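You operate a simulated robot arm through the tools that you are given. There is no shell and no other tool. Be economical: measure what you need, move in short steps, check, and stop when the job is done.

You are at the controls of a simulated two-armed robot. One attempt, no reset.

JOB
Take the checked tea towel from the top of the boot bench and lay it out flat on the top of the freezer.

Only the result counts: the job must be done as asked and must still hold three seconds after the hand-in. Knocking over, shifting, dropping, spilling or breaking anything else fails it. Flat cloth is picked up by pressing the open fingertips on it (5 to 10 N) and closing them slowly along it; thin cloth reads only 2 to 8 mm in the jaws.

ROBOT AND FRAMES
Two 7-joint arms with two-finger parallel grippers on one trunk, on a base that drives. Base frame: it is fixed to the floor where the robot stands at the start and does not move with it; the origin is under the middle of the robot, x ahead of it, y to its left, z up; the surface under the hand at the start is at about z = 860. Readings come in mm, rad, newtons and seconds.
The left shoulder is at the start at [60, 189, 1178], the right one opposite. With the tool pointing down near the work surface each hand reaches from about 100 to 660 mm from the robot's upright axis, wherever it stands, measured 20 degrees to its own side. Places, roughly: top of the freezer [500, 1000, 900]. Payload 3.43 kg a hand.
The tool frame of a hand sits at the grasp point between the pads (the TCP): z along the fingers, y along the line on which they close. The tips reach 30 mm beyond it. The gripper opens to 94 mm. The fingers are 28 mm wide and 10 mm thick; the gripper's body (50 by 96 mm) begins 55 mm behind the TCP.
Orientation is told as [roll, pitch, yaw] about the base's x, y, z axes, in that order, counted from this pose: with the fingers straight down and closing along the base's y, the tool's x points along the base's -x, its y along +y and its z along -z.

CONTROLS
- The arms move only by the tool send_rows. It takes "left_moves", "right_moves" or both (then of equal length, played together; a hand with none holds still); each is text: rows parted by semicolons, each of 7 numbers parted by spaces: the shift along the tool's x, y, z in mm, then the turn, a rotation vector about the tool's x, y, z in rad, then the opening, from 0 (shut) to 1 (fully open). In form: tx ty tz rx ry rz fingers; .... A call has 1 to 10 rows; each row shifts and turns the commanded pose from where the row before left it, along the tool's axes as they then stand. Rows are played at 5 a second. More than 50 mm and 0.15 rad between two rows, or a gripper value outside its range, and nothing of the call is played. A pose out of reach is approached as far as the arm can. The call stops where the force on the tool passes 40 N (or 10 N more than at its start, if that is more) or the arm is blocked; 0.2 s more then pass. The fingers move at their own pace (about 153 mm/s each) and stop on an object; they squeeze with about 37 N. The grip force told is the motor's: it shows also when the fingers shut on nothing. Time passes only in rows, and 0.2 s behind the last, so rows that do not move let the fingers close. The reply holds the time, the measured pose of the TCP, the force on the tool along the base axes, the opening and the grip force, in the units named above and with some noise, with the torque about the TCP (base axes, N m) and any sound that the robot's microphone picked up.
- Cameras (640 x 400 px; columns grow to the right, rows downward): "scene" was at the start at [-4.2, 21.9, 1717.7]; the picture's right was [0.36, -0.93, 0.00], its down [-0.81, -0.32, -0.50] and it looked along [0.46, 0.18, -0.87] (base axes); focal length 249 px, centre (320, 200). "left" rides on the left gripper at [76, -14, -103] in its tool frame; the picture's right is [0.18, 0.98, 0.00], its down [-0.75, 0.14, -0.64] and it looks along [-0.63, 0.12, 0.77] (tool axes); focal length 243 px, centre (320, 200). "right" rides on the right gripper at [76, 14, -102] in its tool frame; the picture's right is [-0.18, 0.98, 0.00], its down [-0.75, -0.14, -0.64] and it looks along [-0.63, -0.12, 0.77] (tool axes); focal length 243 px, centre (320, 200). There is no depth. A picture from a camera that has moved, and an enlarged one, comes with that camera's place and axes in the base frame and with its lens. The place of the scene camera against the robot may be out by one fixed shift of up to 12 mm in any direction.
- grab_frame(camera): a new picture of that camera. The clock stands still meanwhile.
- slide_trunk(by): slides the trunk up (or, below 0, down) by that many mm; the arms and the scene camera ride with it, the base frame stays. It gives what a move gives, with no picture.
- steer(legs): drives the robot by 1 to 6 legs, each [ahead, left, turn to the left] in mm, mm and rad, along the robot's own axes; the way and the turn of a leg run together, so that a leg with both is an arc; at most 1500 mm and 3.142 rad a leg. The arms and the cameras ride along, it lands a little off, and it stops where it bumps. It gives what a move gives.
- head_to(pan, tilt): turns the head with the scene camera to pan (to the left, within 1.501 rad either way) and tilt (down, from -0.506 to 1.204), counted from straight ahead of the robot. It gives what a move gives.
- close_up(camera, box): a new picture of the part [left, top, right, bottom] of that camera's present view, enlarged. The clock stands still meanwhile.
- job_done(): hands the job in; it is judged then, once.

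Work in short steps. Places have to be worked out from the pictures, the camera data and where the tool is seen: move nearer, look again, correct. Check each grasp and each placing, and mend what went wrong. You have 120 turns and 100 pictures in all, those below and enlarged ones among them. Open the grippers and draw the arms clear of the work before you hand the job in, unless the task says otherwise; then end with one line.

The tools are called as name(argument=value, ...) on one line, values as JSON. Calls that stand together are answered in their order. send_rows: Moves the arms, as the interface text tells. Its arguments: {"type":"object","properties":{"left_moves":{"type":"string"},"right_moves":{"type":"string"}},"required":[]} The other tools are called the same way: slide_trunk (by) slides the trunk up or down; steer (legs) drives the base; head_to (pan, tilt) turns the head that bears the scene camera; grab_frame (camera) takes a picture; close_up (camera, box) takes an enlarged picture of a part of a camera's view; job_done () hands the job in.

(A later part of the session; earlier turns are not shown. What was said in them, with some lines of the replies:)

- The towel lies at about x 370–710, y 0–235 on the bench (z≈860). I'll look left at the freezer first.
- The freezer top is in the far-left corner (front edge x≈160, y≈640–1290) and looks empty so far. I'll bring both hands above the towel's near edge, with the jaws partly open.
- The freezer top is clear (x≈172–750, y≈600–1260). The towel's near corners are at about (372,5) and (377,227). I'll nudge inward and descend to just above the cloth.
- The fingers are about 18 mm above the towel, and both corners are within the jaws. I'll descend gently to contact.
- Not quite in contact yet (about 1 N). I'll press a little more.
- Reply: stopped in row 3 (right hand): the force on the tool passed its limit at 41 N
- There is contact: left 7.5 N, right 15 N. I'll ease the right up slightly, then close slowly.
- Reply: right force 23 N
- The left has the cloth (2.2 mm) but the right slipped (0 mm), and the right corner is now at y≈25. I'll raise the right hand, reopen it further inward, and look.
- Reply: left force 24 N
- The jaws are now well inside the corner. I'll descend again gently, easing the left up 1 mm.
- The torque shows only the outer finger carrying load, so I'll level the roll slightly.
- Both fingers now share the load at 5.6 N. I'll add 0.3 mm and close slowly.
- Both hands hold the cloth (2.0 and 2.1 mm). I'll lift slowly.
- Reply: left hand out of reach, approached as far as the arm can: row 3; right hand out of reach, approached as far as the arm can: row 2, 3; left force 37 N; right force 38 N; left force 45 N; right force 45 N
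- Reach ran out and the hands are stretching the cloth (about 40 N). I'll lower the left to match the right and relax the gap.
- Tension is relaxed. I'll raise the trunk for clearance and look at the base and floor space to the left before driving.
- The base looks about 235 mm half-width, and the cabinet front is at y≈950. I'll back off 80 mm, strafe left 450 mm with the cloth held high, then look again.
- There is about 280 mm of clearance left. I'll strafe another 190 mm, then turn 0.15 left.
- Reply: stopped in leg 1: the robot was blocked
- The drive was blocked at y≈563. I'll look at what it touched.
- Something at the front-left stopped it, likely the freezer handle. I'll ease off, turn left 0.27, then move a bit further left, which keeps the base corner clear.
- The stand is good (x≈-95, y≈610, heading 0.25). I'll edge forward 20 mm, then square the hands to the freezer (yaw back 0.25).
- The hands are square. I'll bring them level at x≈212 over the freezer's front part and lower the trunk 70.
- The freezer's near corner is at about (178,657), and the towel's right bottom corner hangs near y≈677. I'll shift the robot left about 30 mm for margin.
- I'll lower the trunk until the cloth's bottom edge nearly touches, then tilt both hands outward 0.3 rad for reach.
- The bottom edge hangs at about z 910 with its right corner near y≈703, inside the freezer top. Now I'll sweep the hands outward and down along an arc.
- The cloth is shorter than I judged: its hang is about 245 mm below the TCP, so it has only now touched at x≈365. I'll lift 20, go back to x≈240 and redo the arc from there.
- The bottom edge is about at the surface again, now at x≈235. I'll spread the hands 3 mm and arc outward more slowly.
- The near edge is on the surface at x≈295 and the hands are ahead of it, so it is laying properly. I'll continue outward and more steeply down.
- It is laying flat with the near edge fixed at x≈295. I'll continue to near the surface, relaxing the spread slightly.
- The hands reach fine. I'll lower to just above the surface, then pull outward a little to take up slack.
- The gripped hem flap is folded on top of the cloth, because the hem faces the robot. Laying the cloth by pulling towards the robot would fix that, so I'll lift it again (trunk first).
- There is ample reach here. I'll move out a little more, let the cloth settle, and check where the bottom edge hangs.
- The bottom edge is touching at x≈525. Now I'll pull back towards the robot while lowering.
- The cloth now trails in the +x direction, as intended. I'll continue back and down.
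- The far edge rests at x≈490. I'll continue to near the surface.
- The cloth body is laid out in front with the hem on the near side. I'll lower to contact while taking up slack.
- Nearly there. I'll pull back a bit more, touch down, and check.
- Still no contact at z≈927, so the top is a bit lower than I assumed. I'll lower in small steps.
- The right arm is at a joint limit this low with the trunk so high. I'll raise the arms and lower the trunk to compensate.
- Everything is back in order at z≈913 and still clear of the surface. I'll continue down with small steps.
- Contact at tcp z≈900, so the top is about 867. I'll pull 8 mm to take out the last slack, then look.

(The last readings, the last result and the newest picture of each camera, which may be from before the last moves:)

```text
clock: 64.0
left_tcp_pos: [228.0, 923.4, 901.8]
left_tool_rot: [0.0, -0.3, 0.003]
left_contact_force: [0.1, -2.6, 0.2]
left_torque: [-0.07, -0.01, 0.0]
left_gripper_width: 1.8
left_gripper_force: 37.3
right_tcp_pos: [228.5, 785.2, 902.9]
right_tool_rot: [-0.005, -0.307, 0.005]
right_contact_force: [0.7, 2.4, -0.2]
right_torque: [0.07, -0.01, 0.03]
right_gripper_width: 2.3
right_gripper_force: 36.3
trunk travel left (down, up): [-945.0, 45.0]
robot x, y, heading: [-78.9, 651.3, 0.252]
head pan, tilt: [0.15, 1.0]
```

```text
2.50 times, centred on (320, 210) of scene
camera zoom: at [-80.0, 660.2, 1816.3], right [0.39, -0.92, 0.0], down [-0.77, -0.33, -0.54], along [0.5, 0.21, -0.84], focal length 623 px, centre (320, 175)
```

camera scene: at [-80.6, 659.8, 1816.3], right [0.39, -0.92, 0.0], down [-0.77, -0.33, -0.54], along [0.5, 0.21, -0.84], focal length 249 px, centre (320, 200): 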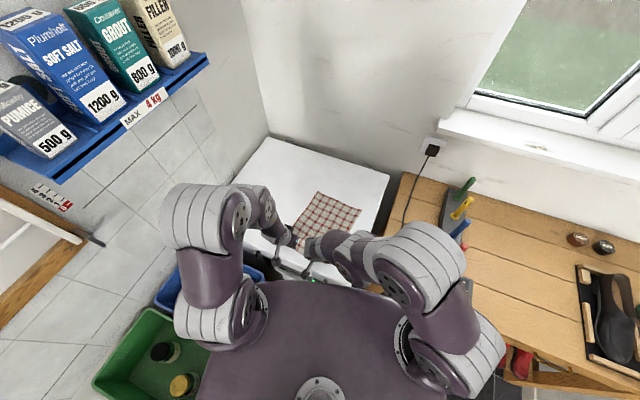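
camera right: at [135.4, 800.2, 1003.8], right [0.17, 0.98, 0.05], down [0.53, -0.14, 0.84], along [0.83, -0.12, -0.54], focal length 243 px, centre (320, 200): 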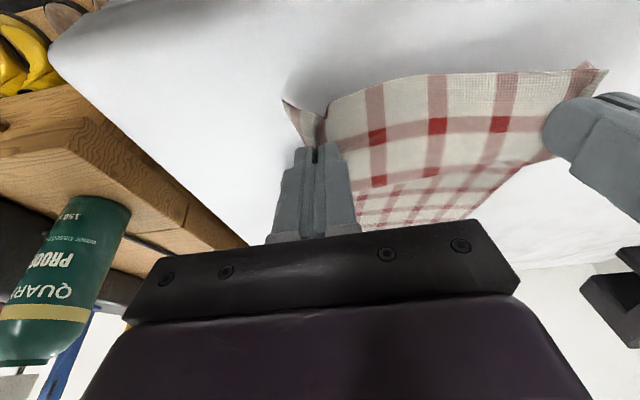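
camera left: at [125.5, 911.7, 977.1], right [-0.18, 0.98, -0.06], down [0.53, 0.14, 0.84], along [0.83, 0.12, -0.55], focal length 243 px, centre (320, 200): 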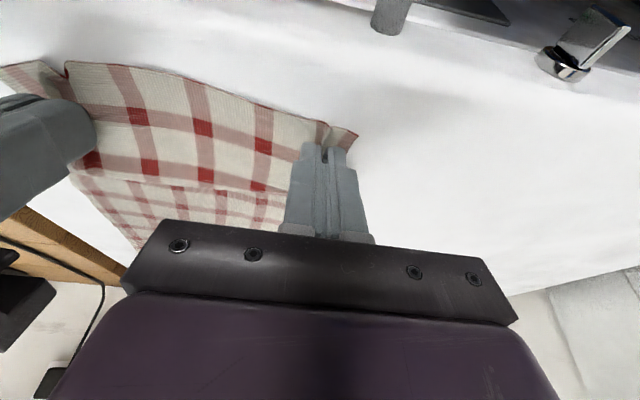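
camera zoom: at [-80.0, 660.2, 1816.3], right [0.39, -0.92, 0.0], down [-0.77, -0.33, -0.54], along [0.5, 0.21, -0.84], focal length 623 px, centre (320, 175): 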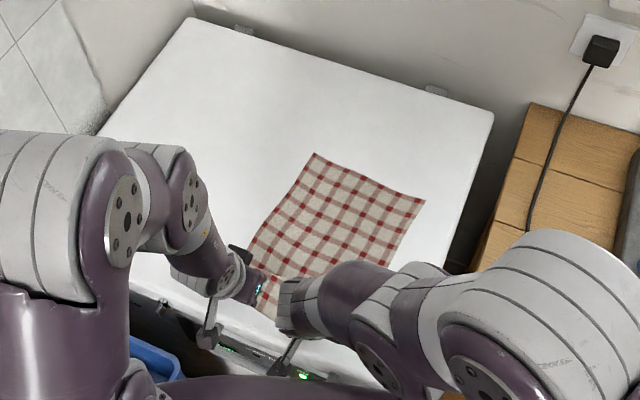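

The cloth is well placed with the hem about 30 mm inside the front edge. I'll press lightly and open slowly so the fingers spread the pinches out.

send_rows(left_moves="0.6 0 2 0 0 0 0;0.2 0 0.6 0 0 0 0;0 0 0 0 0 0 0", right_moves="0.6 0 2 0 0 0 0;0.4 0 1.2 0 0 0 0;0 0 0 0 0 0 0")

```text
clock: 64.8
left_tcp_pos: [228.2, 923.1, 900.1]
left_tool_rot: [0.0, -0.305, 0.005]
left_contact_force: [0.7, 1.8, 19.3]
left_torque: [0.09, 0.04, -0.04]
left_gripper_width: 2.3
left_gripper_force: 36.5
right_tcp_pos: [227.5, 783.8, 900.6]
right_tool_rot: [-0.002, -0.31, 0.005]
right_contact_force: [4.3, -0.3, 24.1]
right_torque: [-0.04, -0.07, 0.08]
right_gripper_width: 1.5
right_gripper_force: 37.1
trunk travel left (down, up): [-945.0, 45.0]
robot x, y, heading: [-77.8, 651.5, 0.251]
head pan, tilt: [0.15, 1.0]
```

send_rows(left_moves="-0.3 0 -1.1 0 0 0 0;0 0 0 0 0 0 0.05;0 0 0 0 0 0 0.1;0 0 0 0 0 0 0.15;0 0 0 0 0 0 0.2;0 0 0 0 0 0 0.25;0 0 0 0 0 0 0.3;0 0 0 0 0 0 0.35;0 0 0 0 0 0 0.35", right_moves="-0.4 0 -1.4 0 0 0 0;0 0 0 0 0 0 0.05;0 0 0 0 0 0 0.1;0 0 0 0 0 0 0.15;0 0 0 0 0 0 0.2;0 0 0 0 0 0 0.25;0 0 0 0 0 0 0.3;0 0 0 0 0 0 0.35;0 0 0 0 0 0 0.35")

grab_frame(camera="left")

grab_frame(camera="right")

```text
clock: 66.8
left_tcp_pos: [226.2, 922.2, 900.4]
left_tool_rot: [0.001, -0.302, 0.003]
left_contact_force: [0.2, -0.2, 3.8]
left_torque: [-0.01, 0.02, 0.02]
left_gripper_width: 31.4
left_gripper_force: 0.1
right_tcp_pos: [227.3, 783.2, 900.1]
right_tool_rot: [-0.005, -0.308, 0.006]
right_contact_force: [0.1, -0.4, 29.5]
right_torque: [-0.05, 0.14, 0.0]
right_gripper_width: 23.3
right_gripper_force: 0.0
trunk travel left (down, up): [-945.0, 45.0]
robot x, y, heading: [-79.5, 649.9, 0.251]
head pan, tilt: [0.15, 1.0]
```

```text
38 pictures are left
camera left: at [123.4, 910.6, 975.6], right [-0.18, 0.98, -0.05], down [0.53, 0.14, 0.84], along [0.83, 0.12, -0.54], focal length 243 px, centre (320, 200)
```

left: 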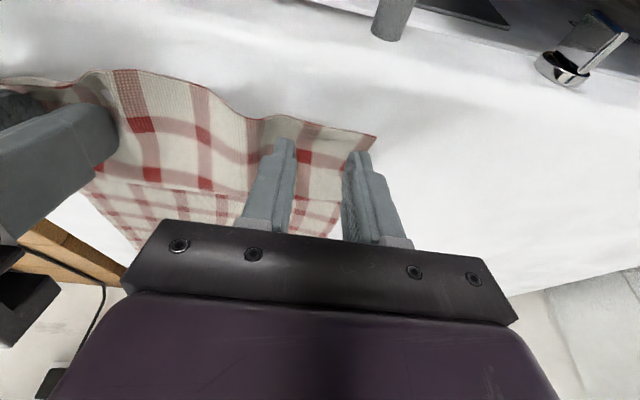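

```text
37 pictures are left
camera right: at [123.0, 798.2, 974.3], right [0.17, 0.98, 0.05], down [0.52, -0.14, 0.84], along [0.83, -0.12, -0.54], focal length 243 px, centre (320, 200)
```

right: 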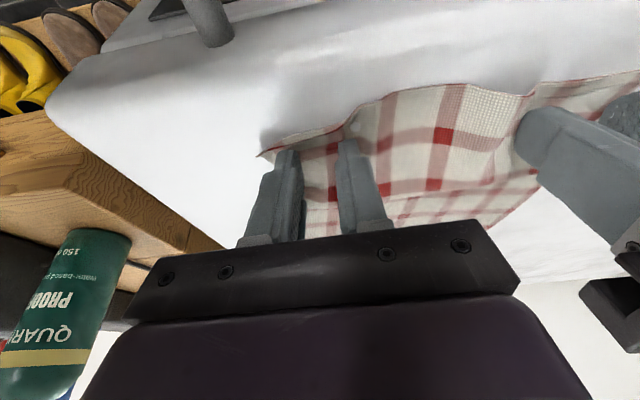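

The pinches are open. I'll lift both hands straight off and look.

send_rows(left_moves="0 0 -15 0 0 0 0.35;0 0 -30 0 0 0 0.35;0 0 -40 0 0 0 0.35;0 0 -40 0 0 0 0.35;0 0 0 0 0 0 0.35", right_moves="0 0 -15 0 0 0 0.35;0 0 -30 0 0 0 0.35;0 0 -40 0 0 0 0.35;0 0 -40 0 0 0 0.35;0 0 0 0 0 0 0.35")

grab_frame(camera="left")

grab_frame(camera="right")

close_up(camera="scene", box=[220, 130, 420, 290])

```text
clock: 68.0
left_tcp_pos: [192.4, 924.8, 1019.1]
left_tool_rot: [-0.001, -0.297, 0.002]
left_contact_force: [-0.1, -0.8, 0.2]
left_torque: [-0.02, 0.02, 0.0]
left_gripper_width: 32.8
left_gripper_force: 0.1
right_tcp_pos: [188.4, 783.2, 1016.3]
right_tool_rot: [-0.004, -0.306, 0.005]
right_contact_force: [0.0, 0.4, 0.4]
right_torque: [0.0, 0.01, 0.0]
right_gripper_width: 33.0
right_gripper_force: 0.2
trunk travel left (down, up): [-945.0, 45.0]
robot x, y, heading: [-78.7, 650.5, 0.257]
head pan, tilt: [0.15, 1.0]
```

```text
36 pictures are left
camera left: at [89.7, 912.0, 1095.5], right [-0.18, 0.98, -0.06], down [0.53, 0.14, 0.84], along [0.83, 0.12, -0.55], focal length 243 px, centre (320, 200)
```

left: 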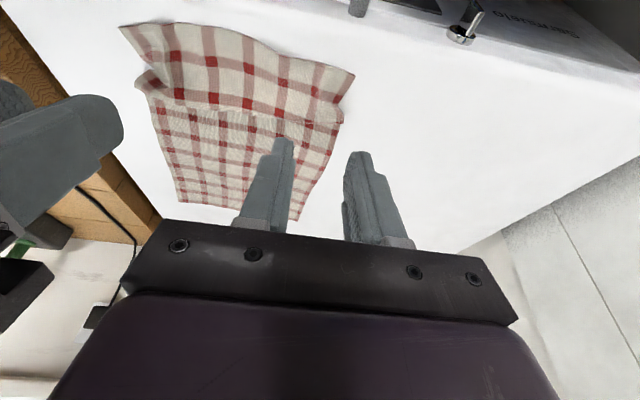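

```text
35 pictures are left
camera right: at [86.1, 797.3, 1090.9], right [0.17, 0.98, 0.05], down [0.53, -0.13, 0.84], along [0.83, -0.12, -0.54], focal length 243 px, centre (320, 200)
```

right: 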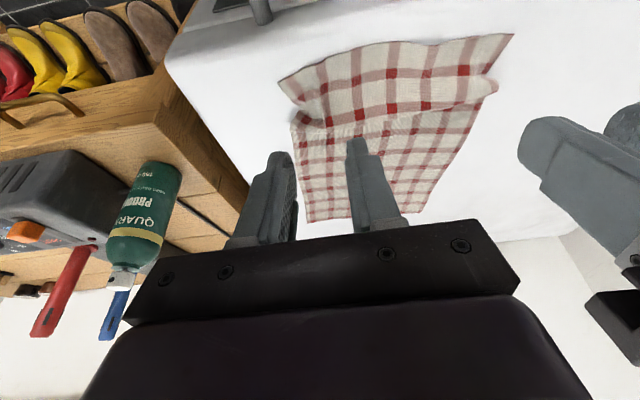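

```text
2.50 times, centred on (320, 210) of scene
camera zoom: at [-79.0, 661.0, 1816.2], right [0.39, -0.92, 0.0], down [-0.77, -0.33, -0.54], along [0.5, 0.21, -0.84], focal length 623 px, centre (320, 175)
```

zoom: 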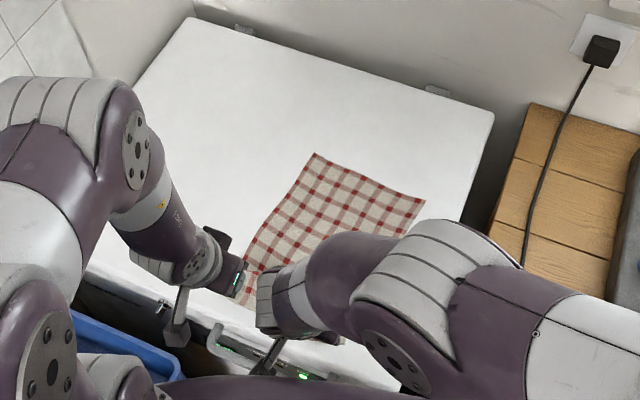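

The towel is flat except for a Z-fold of about 25 mm slack at x≈280 (hem at 212, far edge at about 515). I'll hold the hem with the left hand and pull the far edge outwards with the right. First the right hand goes out over the far edge.

send_rows(right_moves="-35.8 4.5 11 0 0 0 1;-35.8 4.5 11 0 0 0 1;-35.8 4.5 11 0 0 0 1;-35.8 4.5 11 0 0 0 1;-35.8 4.5 11 0 0 0 1;-35.8 4.5 11 0 0 0 1;-35.8 4.5 11 0 0 0 1;-35.8 4.5 11 0 0 0 1;0 0 0 0 0 0 1")

grab_frame(camera="right")

grab_frame(camera="left")

```text
clock: 70.0
left_tcp_pos: [191.8, 923.7, 1020.6]
left_tool_rot: [-0.001, -0.302, 0.004]
left_contact_force: [0.6, 0.4, -0.2]
left_torque: [0.01, -0.01, 0.03]
left_gripper_width: 32.9
left_gripper_force: 0.0
right_tcp_pos: [491.3, 824.2, 1021.5]
right_tool_rot: [-0.004, -0.307, 0.005]
right_contact_force: [1.1, -0.3, 0.1]
right_torque: [-0.02, 0.02, 0.02]
right_gripper_width: 93.9
right_gripper_force: 0.0
trunk travel left (down, up): [-945.0, 45.0]
robot x, y, heading: [-81.3, 649.5, 0.249]
head pan, tilt: [0.15, 1.0]
```

```text
33 pictures are left
camera right: at [387.3, 838.2, 1096.2], right [0.17, 0.98, 0.05], down [0.53, -0.14, 0.84], along [0.83, -0.12, -0.54], focal length 243 px, centre (320, 200)
```

right: 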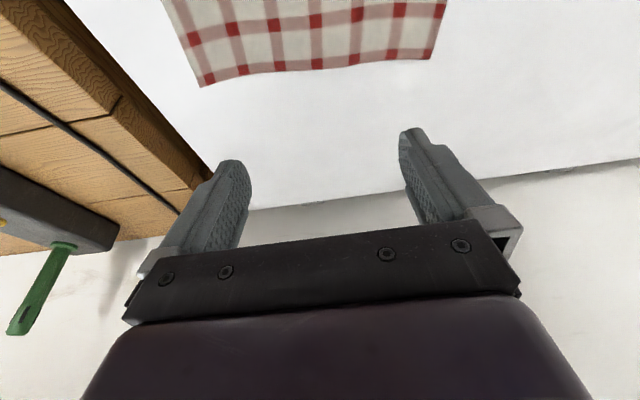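

```text
32 pictures are left
camera left: at [88.7, 911.4, 1095.7], right [-0.18, 0.98, -0.06], down [0.53, 0.14, 0.84], along [0.83, 0.12, -0.55], focal length 243 px, centre (320, 200)
```

left: 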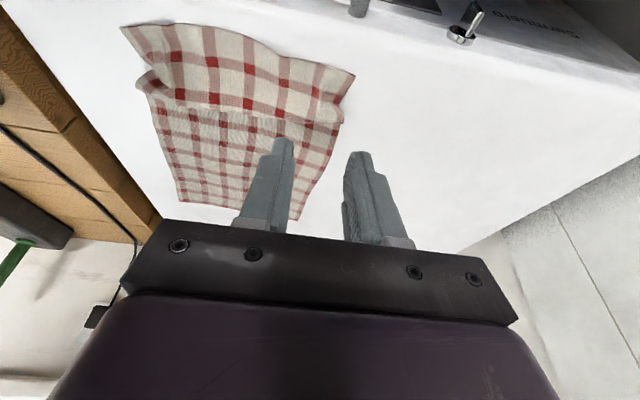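

The far edge is at x≈506–521, y 712–930. I'll bring the right tips just above it and the left tips above the hem.

send_rows(left_moves="-14.5 -36 4.4 0 0 0 1;-14.5 -36 4.4 0 0 0 1;10.7 0 34.4 0 0 0 1;10.7 0 34.4 0 0 0 1;10.7 0 34.4 0 0 0 1;0 0 0 0 0 0 1", right_moves="0 0 0 0 0 0 1;0 -3 0 0 0 0 1;14.8 0 33.1 0 0 0 1;14.8 0 33.1 0 0 0 1;14.8 0 33.1 0 0 0 1;0 0 0 0 0 0 1")

grab_frame(camera="right")

grab_frame(camera="left")

```text
clock: 71.4
left_tcp_pos: [236.0, 884.6, 913.2]
left_tool_rot: [-0.014, -0.296, 0.006]
left_contact_force: [-0.7, 0.0, -0.1]
left_torque: [-0.01, -0.01, 0.05]
left_gripper_width: 94.4
left_gripper_force: 0.0
left hand out of reach, approached as far as the arm can: row 2, 3, 4, 5
right_tcp_pos: [475.4, 816.6, 913.8]
right_tool_rot: [-0.004, -0.307, 0.005]
right_contact_force: [-0.2, -0.9, 0.1]
right_torque: [0.01, 0.0, -0.01]
right_gripper_width: 94.2
right_gripper_force: 0.0
trunk travel left (down, up): [-945.0, 45.0]
robot x, y, heading: [-79.5, 652.3, 0.256]
head pan, tilt: [0.15, 1.0]
```

```text
31 pictures are left
camera right: at [371.5, 832.4, 987.4], right [0.17, 0.98, 0.05], down [0.53, -0.14, 0.84], along [0.83, -0.12, -0.54], focal length 243 px, centre (320, 200)
```

right: 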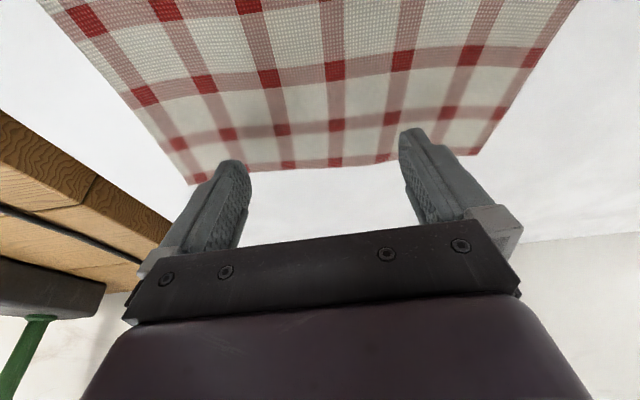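

```text
30 pictures are left
camera left: at [133.9, 873.0, 989.5], right [-0.18, 0.98, -0.07], down [0.53, 0.15, 0.83], along [0.83, 0.11, -0.55], focal length 243 px, centre (320, 200)
```

left: 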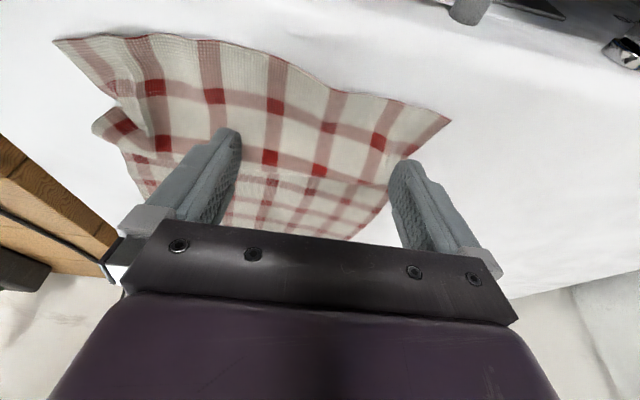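

The left hand can't reach further right, so I'll settle its command at y≈885 and lower both to contact.

send_rows(left_moves="-3 32 0 0 0 0 1;0 0 3 0 0 0 1;0 0 0 0 0 0 1", right_moves="0 0 0 0 0 0 1;2.4 0 8 0 0 0 1;0 0 0 0 0 0 1")

```text
clock: 72.2
left_tcp_pos: [238.9, 915.6, 913.2]
left_tool_rot: [0.002, -0.299, 0.005]
left_contact_force: [0.1, 0.3, 0.8]
left_torque: [-0.01, -0.02, 0.03]
left_gripper_width: 94.0
left_gripper_force: 0.1
right_tcp_pos: [477.3, 816.8, 902.5]
right_tool_rot: [-0.006, -0.305, 0.005]
right_contact_force: [0.0, 0.1, -0.3]
right_torque: [0.01, 0.03, -0.01]
right_gripper_width: 93.8
right_gripper_force: 0.1
trunk travel left (down, up): [-945.0, 45.0]
robot x, y, heading: [-79.7, 654.8, 0.252]
head pan, tilt: [0.15, 1.0]
```

The command had already been clipped, so I'll move the left back to y≈889, x≈229, and lower it.

send_rows(left_moves="5 -13 0 0 0 0 1;5 -13 -1 0 0 0 1;2.6 0 8 0 0 0 1;0 0 0 0 0 0 1", right_moves="0 0 0 0 0 0 1;0 0 0 0 0 0 1;0.5 0 1.5 0 0 0 1;0 0 0 0 0 0 1")

```text
clock: 73.2
left_tcp_pos: [233.5, 896.9, 902.4]
left_tool_rot: [-0.009, -0.295, 0.007]
left_contact_force: [-0.1, 0.4, -0.3]
left_torque: [0.02, 0.0, -0.02]
left_gripper_width: 94.0
left_gripper_force: 0.0
left hand out of reach, approached as far as the arm can: row 2
right_tcp_pos: [477.4, 818.3, 902.5]
right_tool_rot: [-0.004, -0.306, 0.005]
right_contact_force: [0.4, -0.4, -0.3]
right_torque: [-0.04, -0.01, 0.0]
right_gripper_width: 94.2
right_gripper_force: 0.2
trunk travel left (down, up): [-945.0, 45.0]
robot x, y, heading: [-80.6, 647.8, 0.254]
head pan, tilt: [0.15, 1.0]
```

Left is at y≈897. I'll lower both in 1 mm steps to light contact.

send_rows(left_moves="0.3 0 1 0 0 0 1;0.3 0 1 0 0 0 1;0 0 0 0 0 0 1", right_moves="0.3 0 1 0 0 0 1;0.2 0 0.5 0 0 0 1;0 0 0 0 0 0 1")

```text
clock: 74.0
left_tcp_pos: [234.0, 896.8, 900.8]
left_tool_rot: [-0.011, -0.303, 0.005]
left_contact_force: [-1.1, 3.4, 23.2]
left_torque: [1.22, 0.13, 0.01]
left_gripper_width: 94.1
left_gripper_force: 0.1
right_tcp_pos: [476.8, 817.4, 901.1]
right_tool_rot: [-0.003, -0.309, 0.005]
right_contact_force: [-0.2, -0.2, 1.2]
right_torque: [0.01, 0.01, 0.03]
right_gripper_width: 93.9
right_gripper_force: 0.0
trunk travel left (down, up): [-945.0, 45.0]
robot x, y, heading: [-78.4, 650.7, 0.25]
head pan, tilt: [0.15, 1.0]
```

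Only the left hand's outer finger bears, so I'll level it, and press the right a touch more.

send_rows(left_moves="-0.2 0 -0.5 -0.011 0 0 1;0 0 0 0 0 0 1", right_moves="0.2 0 0.8 0 0 0 1;0 0 0 0 0 0 1")

```text
clock: 74.6
left_tcp_pos: [233.3, 896.7, 900.4]
left_tool_rot: [-0.008, -0.302, 0.004]
left_contact_force: [0.2, 6.5, 29.6]
left_torque: [1.56, 0.08, -0.06]
left_gripper_width: 94.1
left_gripper_force: 0.1
right_tcp_pos: [476.1, 817.9, 901.0]
right_tool_rot: [-0.004, -0.307, 0.005]
right_contact_force: [0.2, 0.1, 0.2]
right_torque: [0.0, 0.0, 0.01]
right_gripper_width: 93.6
right_gripper_force: 0.0
trunk travel left (down, up): [-945.0, 45.0]
robot x, y, heading: [-76.9, 649.8, 0.256]
head pan, tilt: [0.15, 1.0]
```

The left arm is at its limit here. Lowering the trunk should relieve it, so I'll raise both hands 60 and lower the trunk 60.

send_rows(left_moves="-8.9 0 -28.6 0 0 0 1;-8.9 0 -28.6 0 0 0 1;0 0 0 0 0 0 1", right_moves="-8.9 0 -28.6 0 0 0 1;-8.9 0 -28.6 0 0 0 1;0 0 0 0 0 0 1")

slide_trunk(by=-50)

send_rows(left_moves="0 -20 0 0 0 0 1;0 -20 0 0 0 0 1;0 0 0 0 0 0 1")

```text
clock: 75.4
left_tcp_pos: [245.0, 889.6, 960.1]
left_tool_rot: [0.001, -0.293, 0.006]
left_contact_force: [0.0, 0.2, -0.6]
left_torque: [-0.02, -0.03, -0.04]
left_gripper_width: 93.9
left_gripper_force: 0.1
left hand out of reach, approached as far as the arm can: row 1
right_tcp_pos: [477.5, 818.9, 957.7]
right_tool_rot: [-0.006, -0.307, 0.006]
right_contact_force: [-0.2, -0.1, -0.1]
right_torque: [0.01, 0.0, 0.0]
right_gripper_width: 93.8
right_gripper_force: 0.0
trunk travel left (down, up): [-945.0, 45.0]
robot x, y, heading: [-80.7, 649.4, 0.259]
head pan, tilt: [0.15, 1.0]
```

```text
clock: 76.3
left_tcp_pos: [243.3, 888.5, 910.0]
left_tool_rot: [0.0, -0.298, 0.006]
left_contact_force: [-0.2, -0.3, 0.3]
left_torque: [0.02, -0.01, 0.01]
left_gripper_width: 93.9
left_gripper_force: 0.1
right_tcp_pos: [477.6, 818.2, 908.9]
right_tool_rot: [-0.006, -0.307, 0.003]
right_contact_force: [0.4, 0.5, -0.7]
right_torque: [0.02, 0.0, 0.04]
right_gripper_width: 93.9
right_gripper_force: 0.1
trunk travel left (down, up): [-895.0, 95.0]
robot x, y, heading: [-76.7, 647.9, 0.254]
head pan, tilt: [0.15, 1.0]
```

```text
clock: 77.1
left_tcp_pos: [236.7, 883.6, 907.0]
left_tool_rot: [-0.006, -0.294, 0.003]
left_contact_force: [0.2, 0.3, -0.1]
left_torque: [-0.04, 0.0, 0.02]
left_gripper_width: 94.1
left_gripper_force: 0.1
left hand out of reach, approached as far as the arm can: row 1, 2
right_tcp_pos: [477.1, 817.9, 907.0]
right_tool_rot: [-0.006, -0.306, 0.006]
right_contact_force: [1.6, 0.5, -0.1]
right_torque: [-0.01, 0.0, -0.03]
right_gripper_width: 93.8
right_gripper_force: 0.1
trunk travel left (down, up): [-895.0, 95.0]
robot x, y, heading: [-81.9, 649.9, 0.249]
head pan, tilt: [0.15, 1.0]
```

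The left's limit is about y≈885. That is good enough to hold the hem, so I'll lower both to contact from here.

send_rows(left_moves="0 7 0 0 0 0 0.8;1.4 0 4 0 0 0 0.8;0 0 0 0 0 0 0.8", right_moves="0 0 0 0 0 0 1;1.8 0 5.4 0 0 0 1;0 0 0 0 0 0 1")

send_rows(left_moves="0.3 0 1 0 0 0 0.8;0 0 0 0 0 0 0.8", right_moves="0.4 0 1.3 0 0 0 1;0 0 0 0 0 0 1")

```text
clock: 77.9
left_tcp_pos: [239.2, 884.9, 904.2]
left_tool_rot: [-0.007, -0.295, 0.005]
left_contact_force: [1.3, 0.0, -0.4]
left_torque: [-0.02, 0.0, -0.01]
left_gripper_width: 74.8
left_gripper_force: 0.0
left hand out of reach, approached as far as the arm can: row 1
right_tcp_pos: [476.5, 817.1, 901.6]
right_tool_rot: [-0.005, -0.309, 0.005]
right_contact_force: [-0.6, 0.0, 0.4]
right_torque: [0.02, -0.04, 0.03]
right_gripper_width: 94.1
right_gripper_force: 0.0
trunk travel left (down, up): [-895.0, 95.0]
robot x, y, heading: [-77.0, 651.5, 0.254]
head pan, tilt: [0.15, 1.0]
```

```text
clock: 78.5
left_tcp_pos: [238.1, 885.5, 902.8]
left_tool_rot: [-0.008, -0.296, 0.005]
left_contact_force: [0.4, 0.7, 0.3]
left_torque: [0.03, -0.01, 0.0]
left_gripper_width: 75.1
left_gripper_force: 0.1
right_tcp_pos: [477.0, 816.9, 901.3]
right_tool_rot: [-0.006, -0.306, 0.004]
right_contact_force: [0.3, 0.2, 0.1]
right_torque: [0.02, -0.02, 0.02]
right_gripper_width: 93.9
right_gripper_force: 0.1
trunk travel left (down, up): [-895.0, 95.0]
robot x, y, heading: [-77.6, 651.1, 0.254]
head pan, tilt: [0.15, 1.0]
```

send_rows(left_moves="0.3 0 1 -0.008 0 0 0.8;0.3 0 1 0 0 0 0.8;0 0 0 0 0 0 0.8", right_moves="0.3 0 1 0 0 0 1;0.2 0 0.6 0 0 0 1;0 0 0 0 0 0 1")

```text
clock: 79.3
left_tcp_pos: [238.9, 885.4, 901.5]
left_tool_rot: [-0.005, -0.295, 0.007]
left_contact_force: [0.2, 0.2, -0.3]
left_torque: [0.0, -0.01, -0.01]
left_gripper_width: 75.1
left_gripper_force: 0.1
right_tcp_pos: [477.9, 817.2, 900.9]
right_tool_rot: [-0.003, -0.308, 0.006]
right_contact_force: [1.0, 0.0, 5.3]
right_torque: [0.21, 0.0, -0.03]
right_gripper_width: 93.7
right_gripper_force: 0.1
trunk travel left (down, up): [-895.0, 95.0]
robot x, y, heading: [-80.1, 652.7, 0.254]
head pan, tilt: [0.15, 1.0]
```

Right is at 5 N and left needs about 1 mm more. I'll add that, with a little extra on the right.

send_rows(left_moves="0.3 0 1.2 0 0 0 0.8;0 0 0 0 0 0 0.8", right_moves="0.1 0 0.3 0 0 0 1;0 0 0 0 0 0 1")

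```text
clock: 79.9
left_tcp_pos: [240.8, 888.3, 900.7]
left_tool_rot: [-0.004, -0.294, 0.006]
left_contact_force: [-0.6, -0.2, 1.4]
left_torque: [-0.02, -0.02, -0.01]
left_gripper_width: 75.1
left_gripper_force: 0.0
left hand out of reach, approached as far as the arm can: row 1
right_tcp_pos: [477.1, 818.2, 900.1]
right_tool_rot: [-0.005, -0.305, 0.006]
right_contact_force: [0.4, -2.0, 9.5]
right_torque: [0.32, -0.04, -0.02]
right_gripper_width: 93.3
right_gripper_force: 0.0
trunk travel left (down, up): [-895.0, 95.0]
robot x, y, heading: [-82.6, 649.1, 0.253]
head pan, tilt: [0.15, 1.0]
```

Both are in contact. I'll pull the far edge out 25 mm slowly while the left presses a bit more.

send_rows(left_moves="0.2 2 0.8 0 0 0 0.8;0 0 0 0 0 0 0.8;0 0 0 0 0 0 0.8;0 0 0 0 0 0 0.8;0 0 0 0 0 0 0.8;0 0 0 0 0 0 0.8;0 0 0 0 0 0 0.8", right_moves="0 0 0 0 0 0 1;-4.8 0 1.5 0 0 0 1;-4.8 0 1.5 0 0 0 1;-4.8 0 1.5 0 0 0 1;-4.8 0 1.5 0 0 0 1;-4.8 0 1.5 0 0 0 1;0 0 0 0 0 0 1")

grab_frame(camera="left")

grab_frame(camera="right")

```text
clock: 81.5
left_tcp_pos: [241.7, 889.1, 900.5]
left_tool_rot: [-0.003, -0.295, 0.011]
left_contact_force: [-0.2, -0.1, 1.1]
left_torque: [0.0, 0.02, 0.0]
left_gripper_width: 75.6
left_gripper_force: 0.0
right_tcp_pos: [501.3, 817.2, 899.9]
right_tool_rot: [-0.004, -0.306, 0.005]
right_contact_force: [-1.7, -0.4, 7.8]
right_torque: [0.4, 0.08, 0.12]
right_gripper_width: 93.9
right_gripper_force: 0.1
trunk travel left (down, up): [-895.0, 95.0]
robot x, y, heading: [-77.0, 648.6, 0.255]
head pan, tilt: [0.15, 1.0]
```

```text
29 pictures are left
camera left: at [139.1, 876.0, 976.8], right [-0.19, 0.98, -0.06], down [0.53, 0.15, 0.83], along [0.83, 0.12, -0.55], focal length 243 px, centre (320, 200)
```

left: 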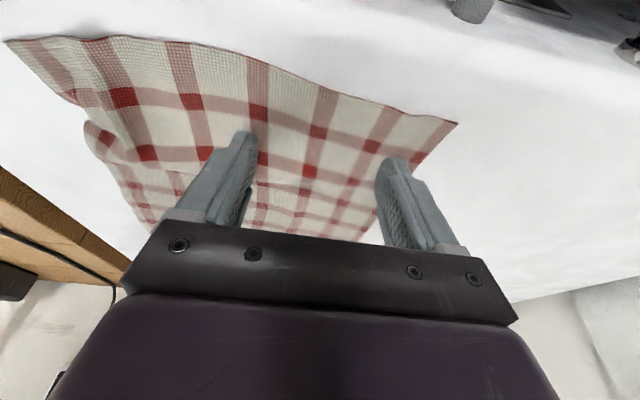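

```text
28 pictures are left
camera right: at [397.6, 831.5, 974.7], right [0.17, 0.98, 0.05], down [0.52, -0.14, 0.84], along [0.83, -0.12, -0.54], focal length 243 px, centre (320, 200)
```

right: 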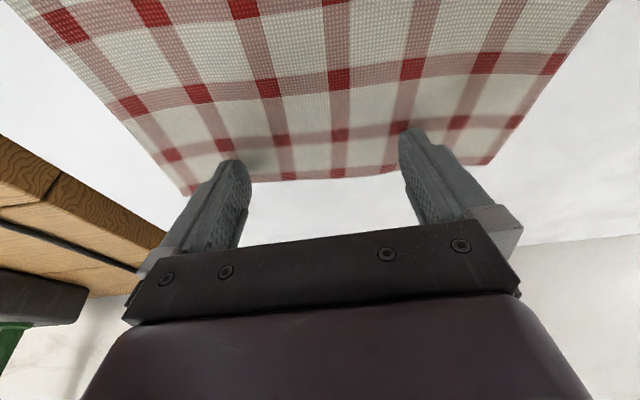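

The pull worked on the left half; a notch remains at the right edge. I'll lift both hands and look.

send_rows(left_moves="0 0 -20 0 0 0 0.8;0 0 -40 0 0 0 0.8;0 0 -45 0 0 0 0.8;0 0 -45 0 0 0 0.5", right_moves="-5 0 -20 0 0 0 1;-10 0 -40 0 0 0 1;-10 0 -45 0 0 0 1;0 0 -45 0 0 0 1")

grab_frame(camera="left")

close_up(camera="scene", box=[220, 130, 420, 290])

```text
clock: 82.5
left_tcp_pos: [193.9, 884.3, 1044.1]
left_tool_rot: [0.008, -0.298, 0.006]
left_contact_force: [0.3, -0.2, 0.5]
left_torque: [0.03, -0.05, -0.03]
left_gripper_width: 47.0
left_gripper_force: 0.0
right_tcp_pos: [475.1, 815.6, 1050.3]
right_tool_rot: [-0.005, -0.308, 0.006]
right_contact_force: [-0.2, -1.0, 1.1]
right_torque: [0.05, 0.02, 0.0]
right_gripper_width: 94.2
right_gripper_force: 0.2
trunk travel left (down, up): [-895.0, 95.0]
robot x, y, heading: [-80.8, 650.8, 0.254]
head pan, tilt: [0.15, 1.0]
```

```text
27 pictures are left
camera left: at [91.1, 870.4, 1119.6], right [-0.18, 0.98, -0.05], down [0.53, 0.14, 0.84], along [0.83, 0.13, -0.55], focal length 243 px, centre (320, 200)
```

left: 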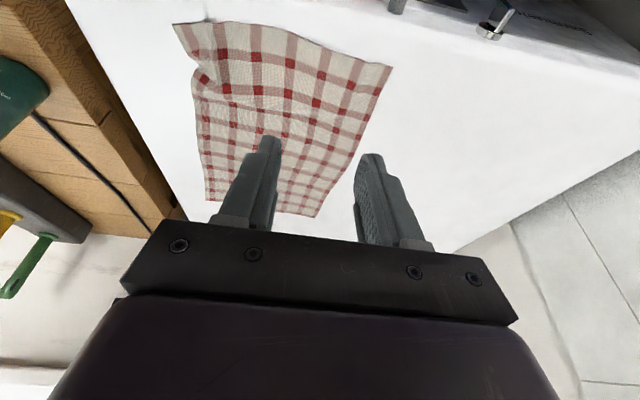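

```text
2.50 times, centred on (320, 210) of scene
camera zoom: at [-83.7, 659.3, 1766.1], right [0.39, -0.92, 0.0], down [-0.77, -0.33, -0.54], along [0.5, 0.21, -0.84], focal length 623 px, centre (320, 175)
```

zoom: 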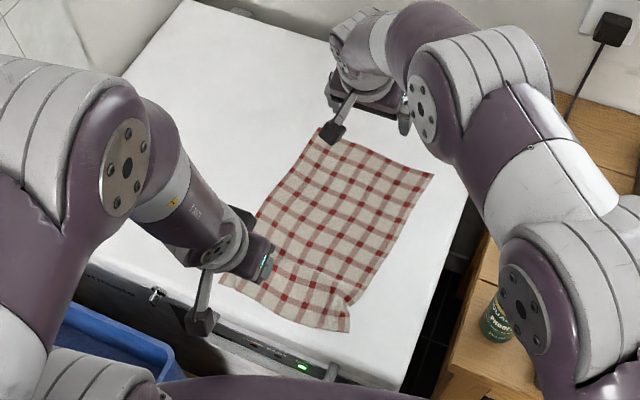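

Nearly perfect; only a small pucker remains near the near-right corner (~[214,738], notch ~[265,752]). I'll move the left hand away and bring the right hand over that corner.

send_rows(left_moves="0 25 -10 0 0 0 0.5;0 25 -10 0 0 0 0.5;0 25 -10 0 0 0 0.5;0 25 -10 0 0 0 0.5;0 0 0 0 0 0 0.5;0 0 0 0 0 0 0.5;0 0 0 0 0 0 0.5;0 0 0 0 0 0 0.5", right_moves="39.8 -8.3 -12.3 0 0 0 0.5;39.8 -8.3 -12.3 0 0 0 0.5;39.8 -8.3 -12.3 0 0 0 0.5;39.8 -8.3 -12.3 0 0 0 0.5;39.8 -8.3 -12.3 0 0 0 0.5;39.8 -8.3 -12.3 0 0 0 0.5;13.8 0 44 0 0 0 0.5;13.8 0 44 0 0 0 0.5")

grab_frame(camera="right")

grab_frame(camera="scene")

```text
clock: 84.3
left_tcp_pos: [183.6, 987.2, 1084.7]
left_tool_rot: [0.008, -0.297, 0.005]
left_contact_force: [-0.8, 0.4, -0.4]
left_torque: [0.0, 0.01, -0.02]
left_gripper_width: 47.2
left_gripper_force: 0.1
right_tcp_pos: [232.0, 764.7, 957.6]
right_tool_rot: [-0.005, -0.306, 0.004]
right_contact_force: [-1.0, -0.2, 0.0]
right_torque: [-0.01, -0.02, 0.02]
right_gripper_width: 47.1
right_gripper_force: 0.1
trunk travel left (down, up): [-895.0, 95.0]
robot x, y, heading: [-81.7, 647.5, 0.251]
head pan, tilt: [0.15, 1.0]
```

```text
25 pictures are left
camera right: at [128.3, 779.3, 1031.7], right [0.17, 0.98, 0.05], down [0.53, -0.14, 0.84], along [0.83, -0.12, -0.54], focal length 243 px, centre (320, 200)
```

right: 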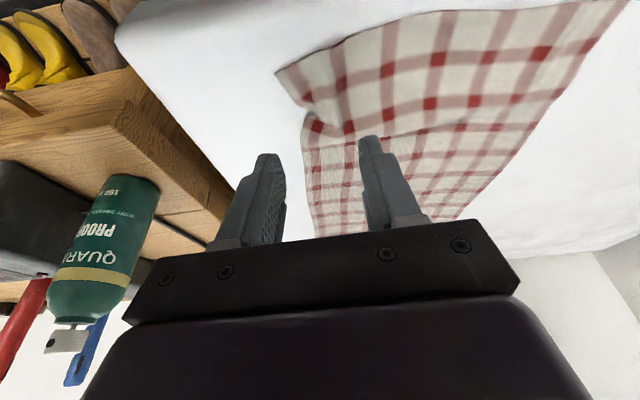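

```text
24 pictures are left
camera scene: at [-79.0, 661.0, 1766.3], right [0.39, -0.92, 0.0], down [-0.77, -0.33, -0.54], along [0.5, 0.21, -0.84], focal length 249 px, centre (320, 200)
```

scene: 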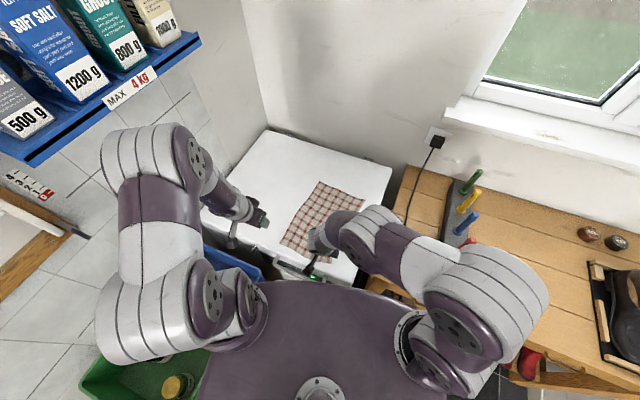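

The hands are positioned. I'll place the fingertips on the hem strip near that corner (tips at y≈757 and 813, x≈231).

send_rows(right_moves="5 20 0 0 0 0 0.5;10 0 23 0 0 0 0.5;10 0 23 0 0 0 0.5;0.6 0 2 0 0 0 0.5;0 0 0 0 0 0 0.5")

send_rows(right_moves="0.3 0 1 0 0 0 0.5;0.3 0 1 0 0 0 0.5;0 0 0 0 0 0 0.5")

```text
clock: 85.5
left_tcp_pos: [183.1, 985.7, 1084.5]
left_tool_rot: [0.009, -0.297, 0.005]
left_contact_force: [-0.1, 0.5, -0.4]
left_torque: [-0.03, 0.01, -0.01]
left_gripper_width: 46.7
left_gripper_force: 0.1
right_tcp_pos: [221.9, 786.0, 901.3]
right_tool_rot: [-0.006, -0.304, 0.005]
right_contact_force: [0.4, -0.5, -0.7]
right_torque: [0.01, -0.01, 0.0]
right_gripper_width: 46.8
right_gripper_force: 0.0
trunk travel left (down, up): [-895.0, 95.0]
robot x, y, heading: [-77.9, 649.0, 0.249]
head pan, tilt: [0.15, 1.0]
```

```text
clock: 86.3
left_tcp_pos: [182.8, 986.2, 1085.4]
left_tool_rot: [0.009, -0.297, 0.006]
left_contact_force: [0.6, -0.9, -0.4]
left_torque: [-0.02, 0.0, -0.01]
left_gripper_width: 47.1
left_gripper_force: 0.0
right_tcp_pos: [221.7, 786.9, 900.4]
right_tool_rot: [-0.004, -0.306, 0.005]
right_contact_force: [2.4, 0.2, 9.5]
right_torque: [0.03, -0.01, -0.02]
right_gripper_width: 46.8
right_gripper_force: 0.0
trunk travel left (down, up): [-895.0, 95.0]
robot x, y, heading: [-80.9, 649.7, 0.254]
head pan, tilt: [0.15, 1.0]
```

Evenly pressed at 9.5 N. I'll drag 15 mm towards the robot and a few mm to the right, slowly, then lift.

send_rows(right_moves="2.9 -1.5 -0.9 0 0 0 0.5;2.9 -1.5 -0.9 0 0 0 0.5;2.9 -1.5 -0.9 0 0 0 0.5;2.9 -1.5 -0.9 0 0 0 0.5;2.9 -1.5 -0.9 0 0 0 0.5;0 0 0 0 0 0 0.5")

send_rows(right_moves="0 0 -15 0 0 0 0.5;0 0 -35 0 0 0 0.5;0 0 -40 0 0 0 0.5;0 0 0 0 0 0 0.5")

grab_frame(camera="right")

close_up(camera="scene", box=[220, 130, 420, 290])

```text
clock: 87.7
left_tcp_pos: [181.6, 986.0, 1085.3]
left_tool_rot: [0.008, -0.3, 0.005]
left_contact_force: [-1.0, 0.4, -0.3]
left_torque: [0.0, -0.01, -0.02]
left_gripper_width: 47.0
left_gripper_force: 0.0
right_tcp_pos: [205.5, 779.8, 900.2]
right_tool_rot: [0.0, -0.31, 0.006]
right_contact_force: [5.2, 1.2, 27.8]
right_torque: [0.11, -0.08, -0.01]
right_gripper_width: 47.3
right_gripper_force: 0.1
trunk travel left (down, up): [-895.0, 95.0]
robot x, y, heading: [-81.0, 651.9, 0.254]
head pan, tilt: [0.15, 1.0]
```

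```text
clock: 88.7
left_tcp_pos: [182.5, 987.1, 1085.3]
left_tool_rot: [0.009, -0.297, 0.005]
left_contact_force: [0.2, 0.4, -0.2]
left_torque: [0.04, -0.01, -0.04]
left_gripper_width: 46.8
left_gripper_force: 0.0
right_tcp_pos: [179.9, 777.8, 982.5]
right_tool_rot: [-0.005, -0.306, 0.004]
right_contact_force: [0.0, 0.3, -0.4]
right_torque: [-0.01, -0.02, 0.01]
right_gripper_width: 47.0
right_gripper_force: 0.0
trunk travel left (down, up): [-895.0, 95.0]
robot x, y, heading: [-78.1, 647.4, 0.252]
head pan, tilt: [0.15, 1.0]
```

```text
23 pictures are left
camera right: at [76.2, 793.3, 1057.9], right [0.17, 0.98, 0.05], down [0.53, -0.13, 0.84], along [0.83, -0.12, -0.54], focal length 243 px, centre (320, 200)
```

right: 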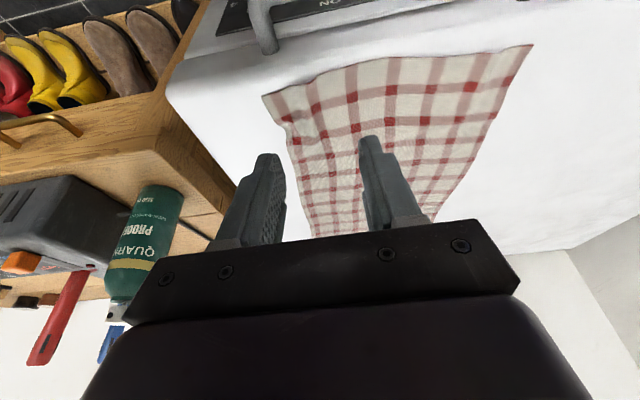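

```text
2.50 times, centred on (320, 210) of scene
camera zoom: at [-79.3, 660.9, 1766.2], right [0.39, -0.92, 0.0], down [-0.77, -0.33, -0.54], along [0.5, 0.21, -0.84], focal length 623 px, centre (320, 175)
```

zoom: 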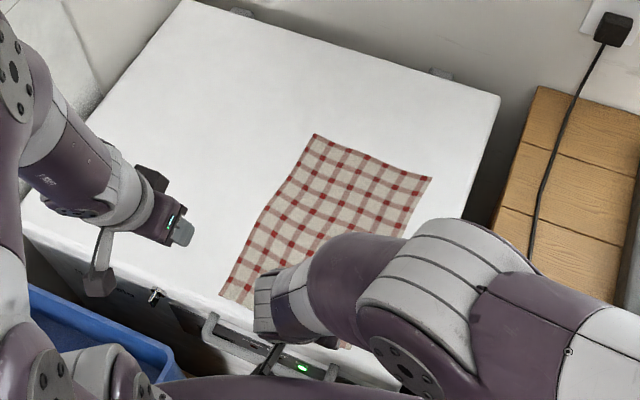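

The fold is pulled out. I'll lift the right hand clear and check the whole towel.

send_rows(left_moves="0 15 -40 0 0 0 1;0 15 -40 0 0 0 1;0 15 -30 0 0 0 1;0 0 0 0 0 0 1", right_moves="-5 -20 -40 0 0 0 1;-5 -30 -35 0 0 0 1;-5 -35 -30 0 0 0 1;-5 -40 -20 0 0 0 1")

slide_trunk(by=90)

grab_frame(camera="right")

close_up(camera="scene", box=[220, 130, 420, 290])

```text
clock: 89.3
left_tcp_pos: [165.2, 1006.7, 1147.2]
left_tool_rot: [0.011, -0.298, 0.004]
left_contact_force: [0.3, -1.0, 0.4]
left_torque: [0.01, 0.01, 0.01]
left_gripper_width: 94.0
left_gripper_force: 0.1
right_tcp_pos: [166.8, 734.9, 1037.7]
right_tool_rot: [0.004, -0.298, -0.072]
right_contact_force: [28.6, 25.6, -61.6]
right_torque: [-4.23, -4.26, -3.72]
right_gripper_width: 93.8
right_gripper_force: 0.0
trunk travel left (down, up): [-895.0, 95.0]
robot x, y, heading: [-80.4, 650.5, 0.255]
head pan, tilt: [0.15, 1.0]
stopped in row 2 (right hand): the force on the tool passed its limit at 437 N (the readings are from after the stop); the commanded pose is now the measured one
```

```text
clock: 89.6
left_tcp_pos: [166.3, 1009.0, 1148.7]
left_tool_rot: [0.006, -0.298, 0.007]
left_contact_force: [-0.1, -0.4, 0.4]
left_torque: [-0.02, 0.03, 0.01]
left_gripper_width: 93.9
left_gripper_force: 0.1
right_tcp_pos: [166.9, 736.8, 1040.4]
right_tool_rot: [0.0, -0.298, -0.074]
right_contact_force: [9.0, 14.5, -23.7]
right_torque: [-2.07, -1.87, -1.86]
right_gripper_width: 93.9
right_gripper_force: 0.0
trunk travel left (down, up): [-898.0, 92.0]
robot x, y, heading: [-81.0, 652.4, 0.259]
head pan, tilt: [0.15, 1.0]
stopped: the force on the tool passed its limit at 87 N (the readings are from after the stop); the commanded pose is now the measured one
```

```text
21 pictures are left
camera right: at [65.7, 759.2, 1116.3], right [0.25, 0.97, 0.05], down [0.52, -0.18, 0.83], along [0.82, -0.18, -0.55], focal length 243 px, centre (320, 200)
```

right: 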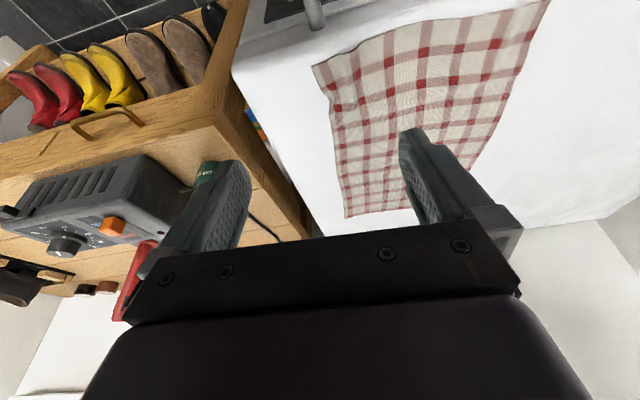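

```text
2.50 times, centred on (320, 210) of scene
camera zoom: at [-79.8, 661.2, 1769.0], right [0.39, -0.92, 0.0], down [-0.77, -0.33, -0.54], along [0.5, 0.21, -0.84], focal length 623 px, centre (320, 175)
```

zoom: 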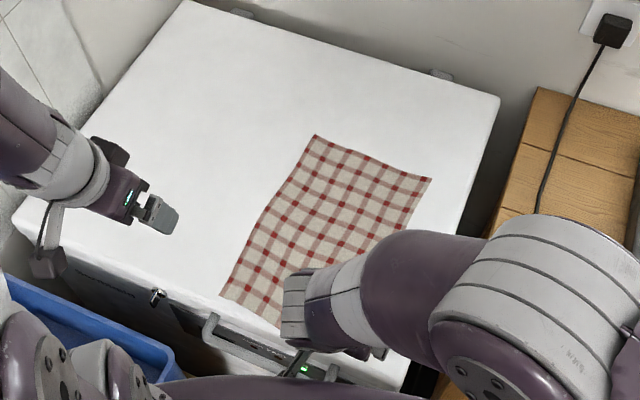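

The right wrist bumped the robot's own body (nothing else nearby). I'll move it forward, away from the trunk.

send_rows(right_moves="-15 0 5 0 0 0 1;-30 0 9 0 0 0 1;-30 0 9 0 0 0 1;0 0 0 0 0 0 1")

```text
clock: 90.6
left_tcp_pos: [166.6, 1010.2, 1150.0]
left_tool_rot: [0.009, -0.298, 0.005]
left_contact_force: [-0.6, 0.5, 0.7]
left_torque: [-0.01, -0.02, 0.04]
left_gripper_width: 94.1
left_gripper_force: 0.1
right_tcp_pos: [245.7, 732.5, 1042.7]
right_tool_rot: [0.0, -0.297, -0.07]
right_contact_force: [0.3, 0.0, 0.5]
right_torque: [0.0, 0.01, -0.04]
right_gripper_width: 94.4
right_gripper_force: 0.0
trunk travel left (down, up): [-898.0, 92.0]
robot x, y, heading: [-80.5, 647.3, 0.256]
head pan, tilt: [0.15, 1.0]
```

Free again. I'll untilt and lift it high, clear of the work.

send_rows(right_moves="-20 0 0 0 0.15 0 1;-20 0 0 0 0.15 0 1;0 0 -35 0 0 0 1;0 -20 -35 0 0 0 1;0 -25 -35 0 0 0 1;0 -25 -20 0 0 0 1")

grab_frame(camera="right")

close_up(camera="scene", box=[220, 130, 420, 290])

```text
clock: 92.0
left_tcp_pos: [166.0, 1008.2, 1149.2]
left_tool_rot: [0.008, -0.3, 0.006]
left_contact_force: [-1.3, -0.5, -0.4]
left_torque: [0.01, 0.01, 0.0]
left_gripper_width: 94.3
left_gripper_force: 0.1
right_tcp_pos: [280.0, 660.4, 1173.1]
right_tool_rot: [0.003, 0.0, -0.068]
right_contact_force: [0.1, -0.3, 0.5]
right_torque: [0.03, -0.02, -0.03]
right_gripper_width: 94.0
right_gripper_force: 0.0
trunk travel left (down, up): [-898.0, 92.0]
robot x, y, heading: [-81.5, 648.7, 0.251]
head pan, tilt: [0.15, 1.0]
```

```text
19 pictures are left
camera right: at [205.7, 680.0, 1277.3], right [0.25, 0.97, 0.0], down [0.74, -0.19, 0.64], along [0.62, -0.16, -0.77], focal length 243 px, centre (320, 200)
```

right: 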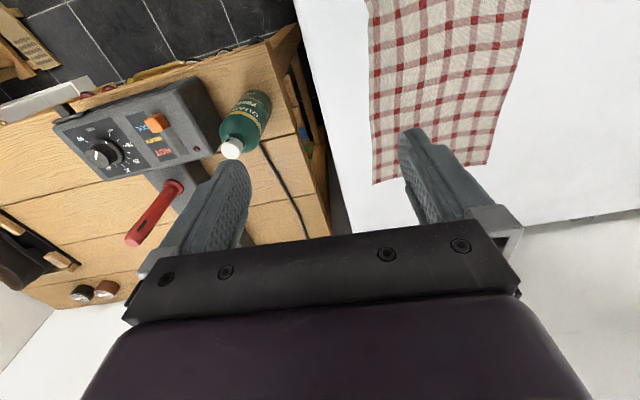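

```text
2.50 times, centred on (320, 210) of scene
camera zoom: at [-82.0, 658.9, 1769.0], right [0.39, -0.92, 0.0], down [-0.77, -0.33, -0.54], along [0.5, 0.21, -0.84], focal length 623 px, centre (320, 175)
```

zoom: 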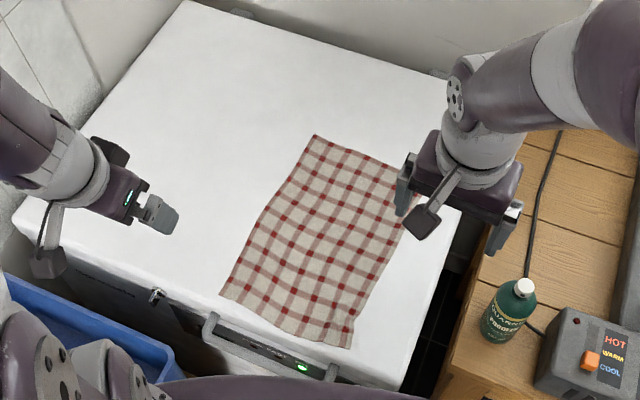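

The towel lies flat on the freezer top. One closer look at the near edge to confirm it does not overhang or stay puckered.

close_up(camera="scene", box=[275, 205, 355, 285])

grab_frame(camera="left")

```text
5.00 times, centred on (315, 245) of scene
camera zoom: at [-82.0, 658.9, 1769.0], right [0.39, -0.92, 0.0], down [-0.77, -0.33, -0.54], along [0.5, 0.21, -0.84], focal length 1246 px, centre (345, -25)
```

zoom: 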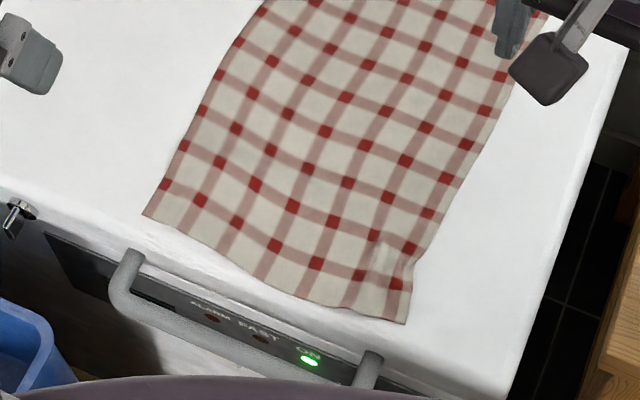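

```text
16 pictures are left
camera left: at [61.9, 994.3, 1225.6], right [-0.18, 0.98, -0.05], down [0.53, 0.14, 0.84], along [0.83, 0.13, -0.55], focal length 243 px, centre (320, 200)
```

left: 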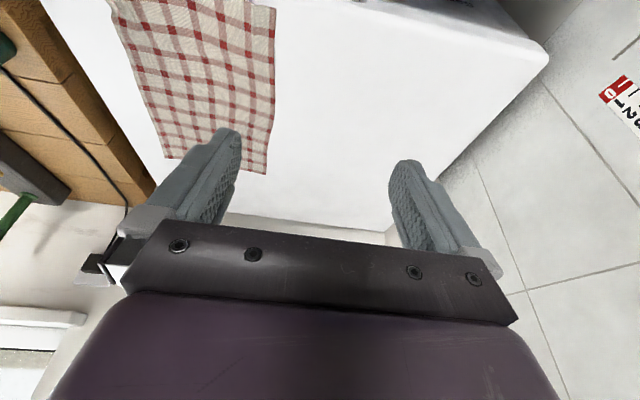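

The towel is flat, fully on the freezer top, with only a faint dimple. Both grippers are open and well clear, so I'm handing in.

job_done()

```text
The job is handed in.
```

I moved the checked tea towel from the boot bench to the freezer and laid it out flat, fully on the top. A faint dimple remains near the front right corner, and the front hem sits roughly 15 mm inside the freezer's front edge.
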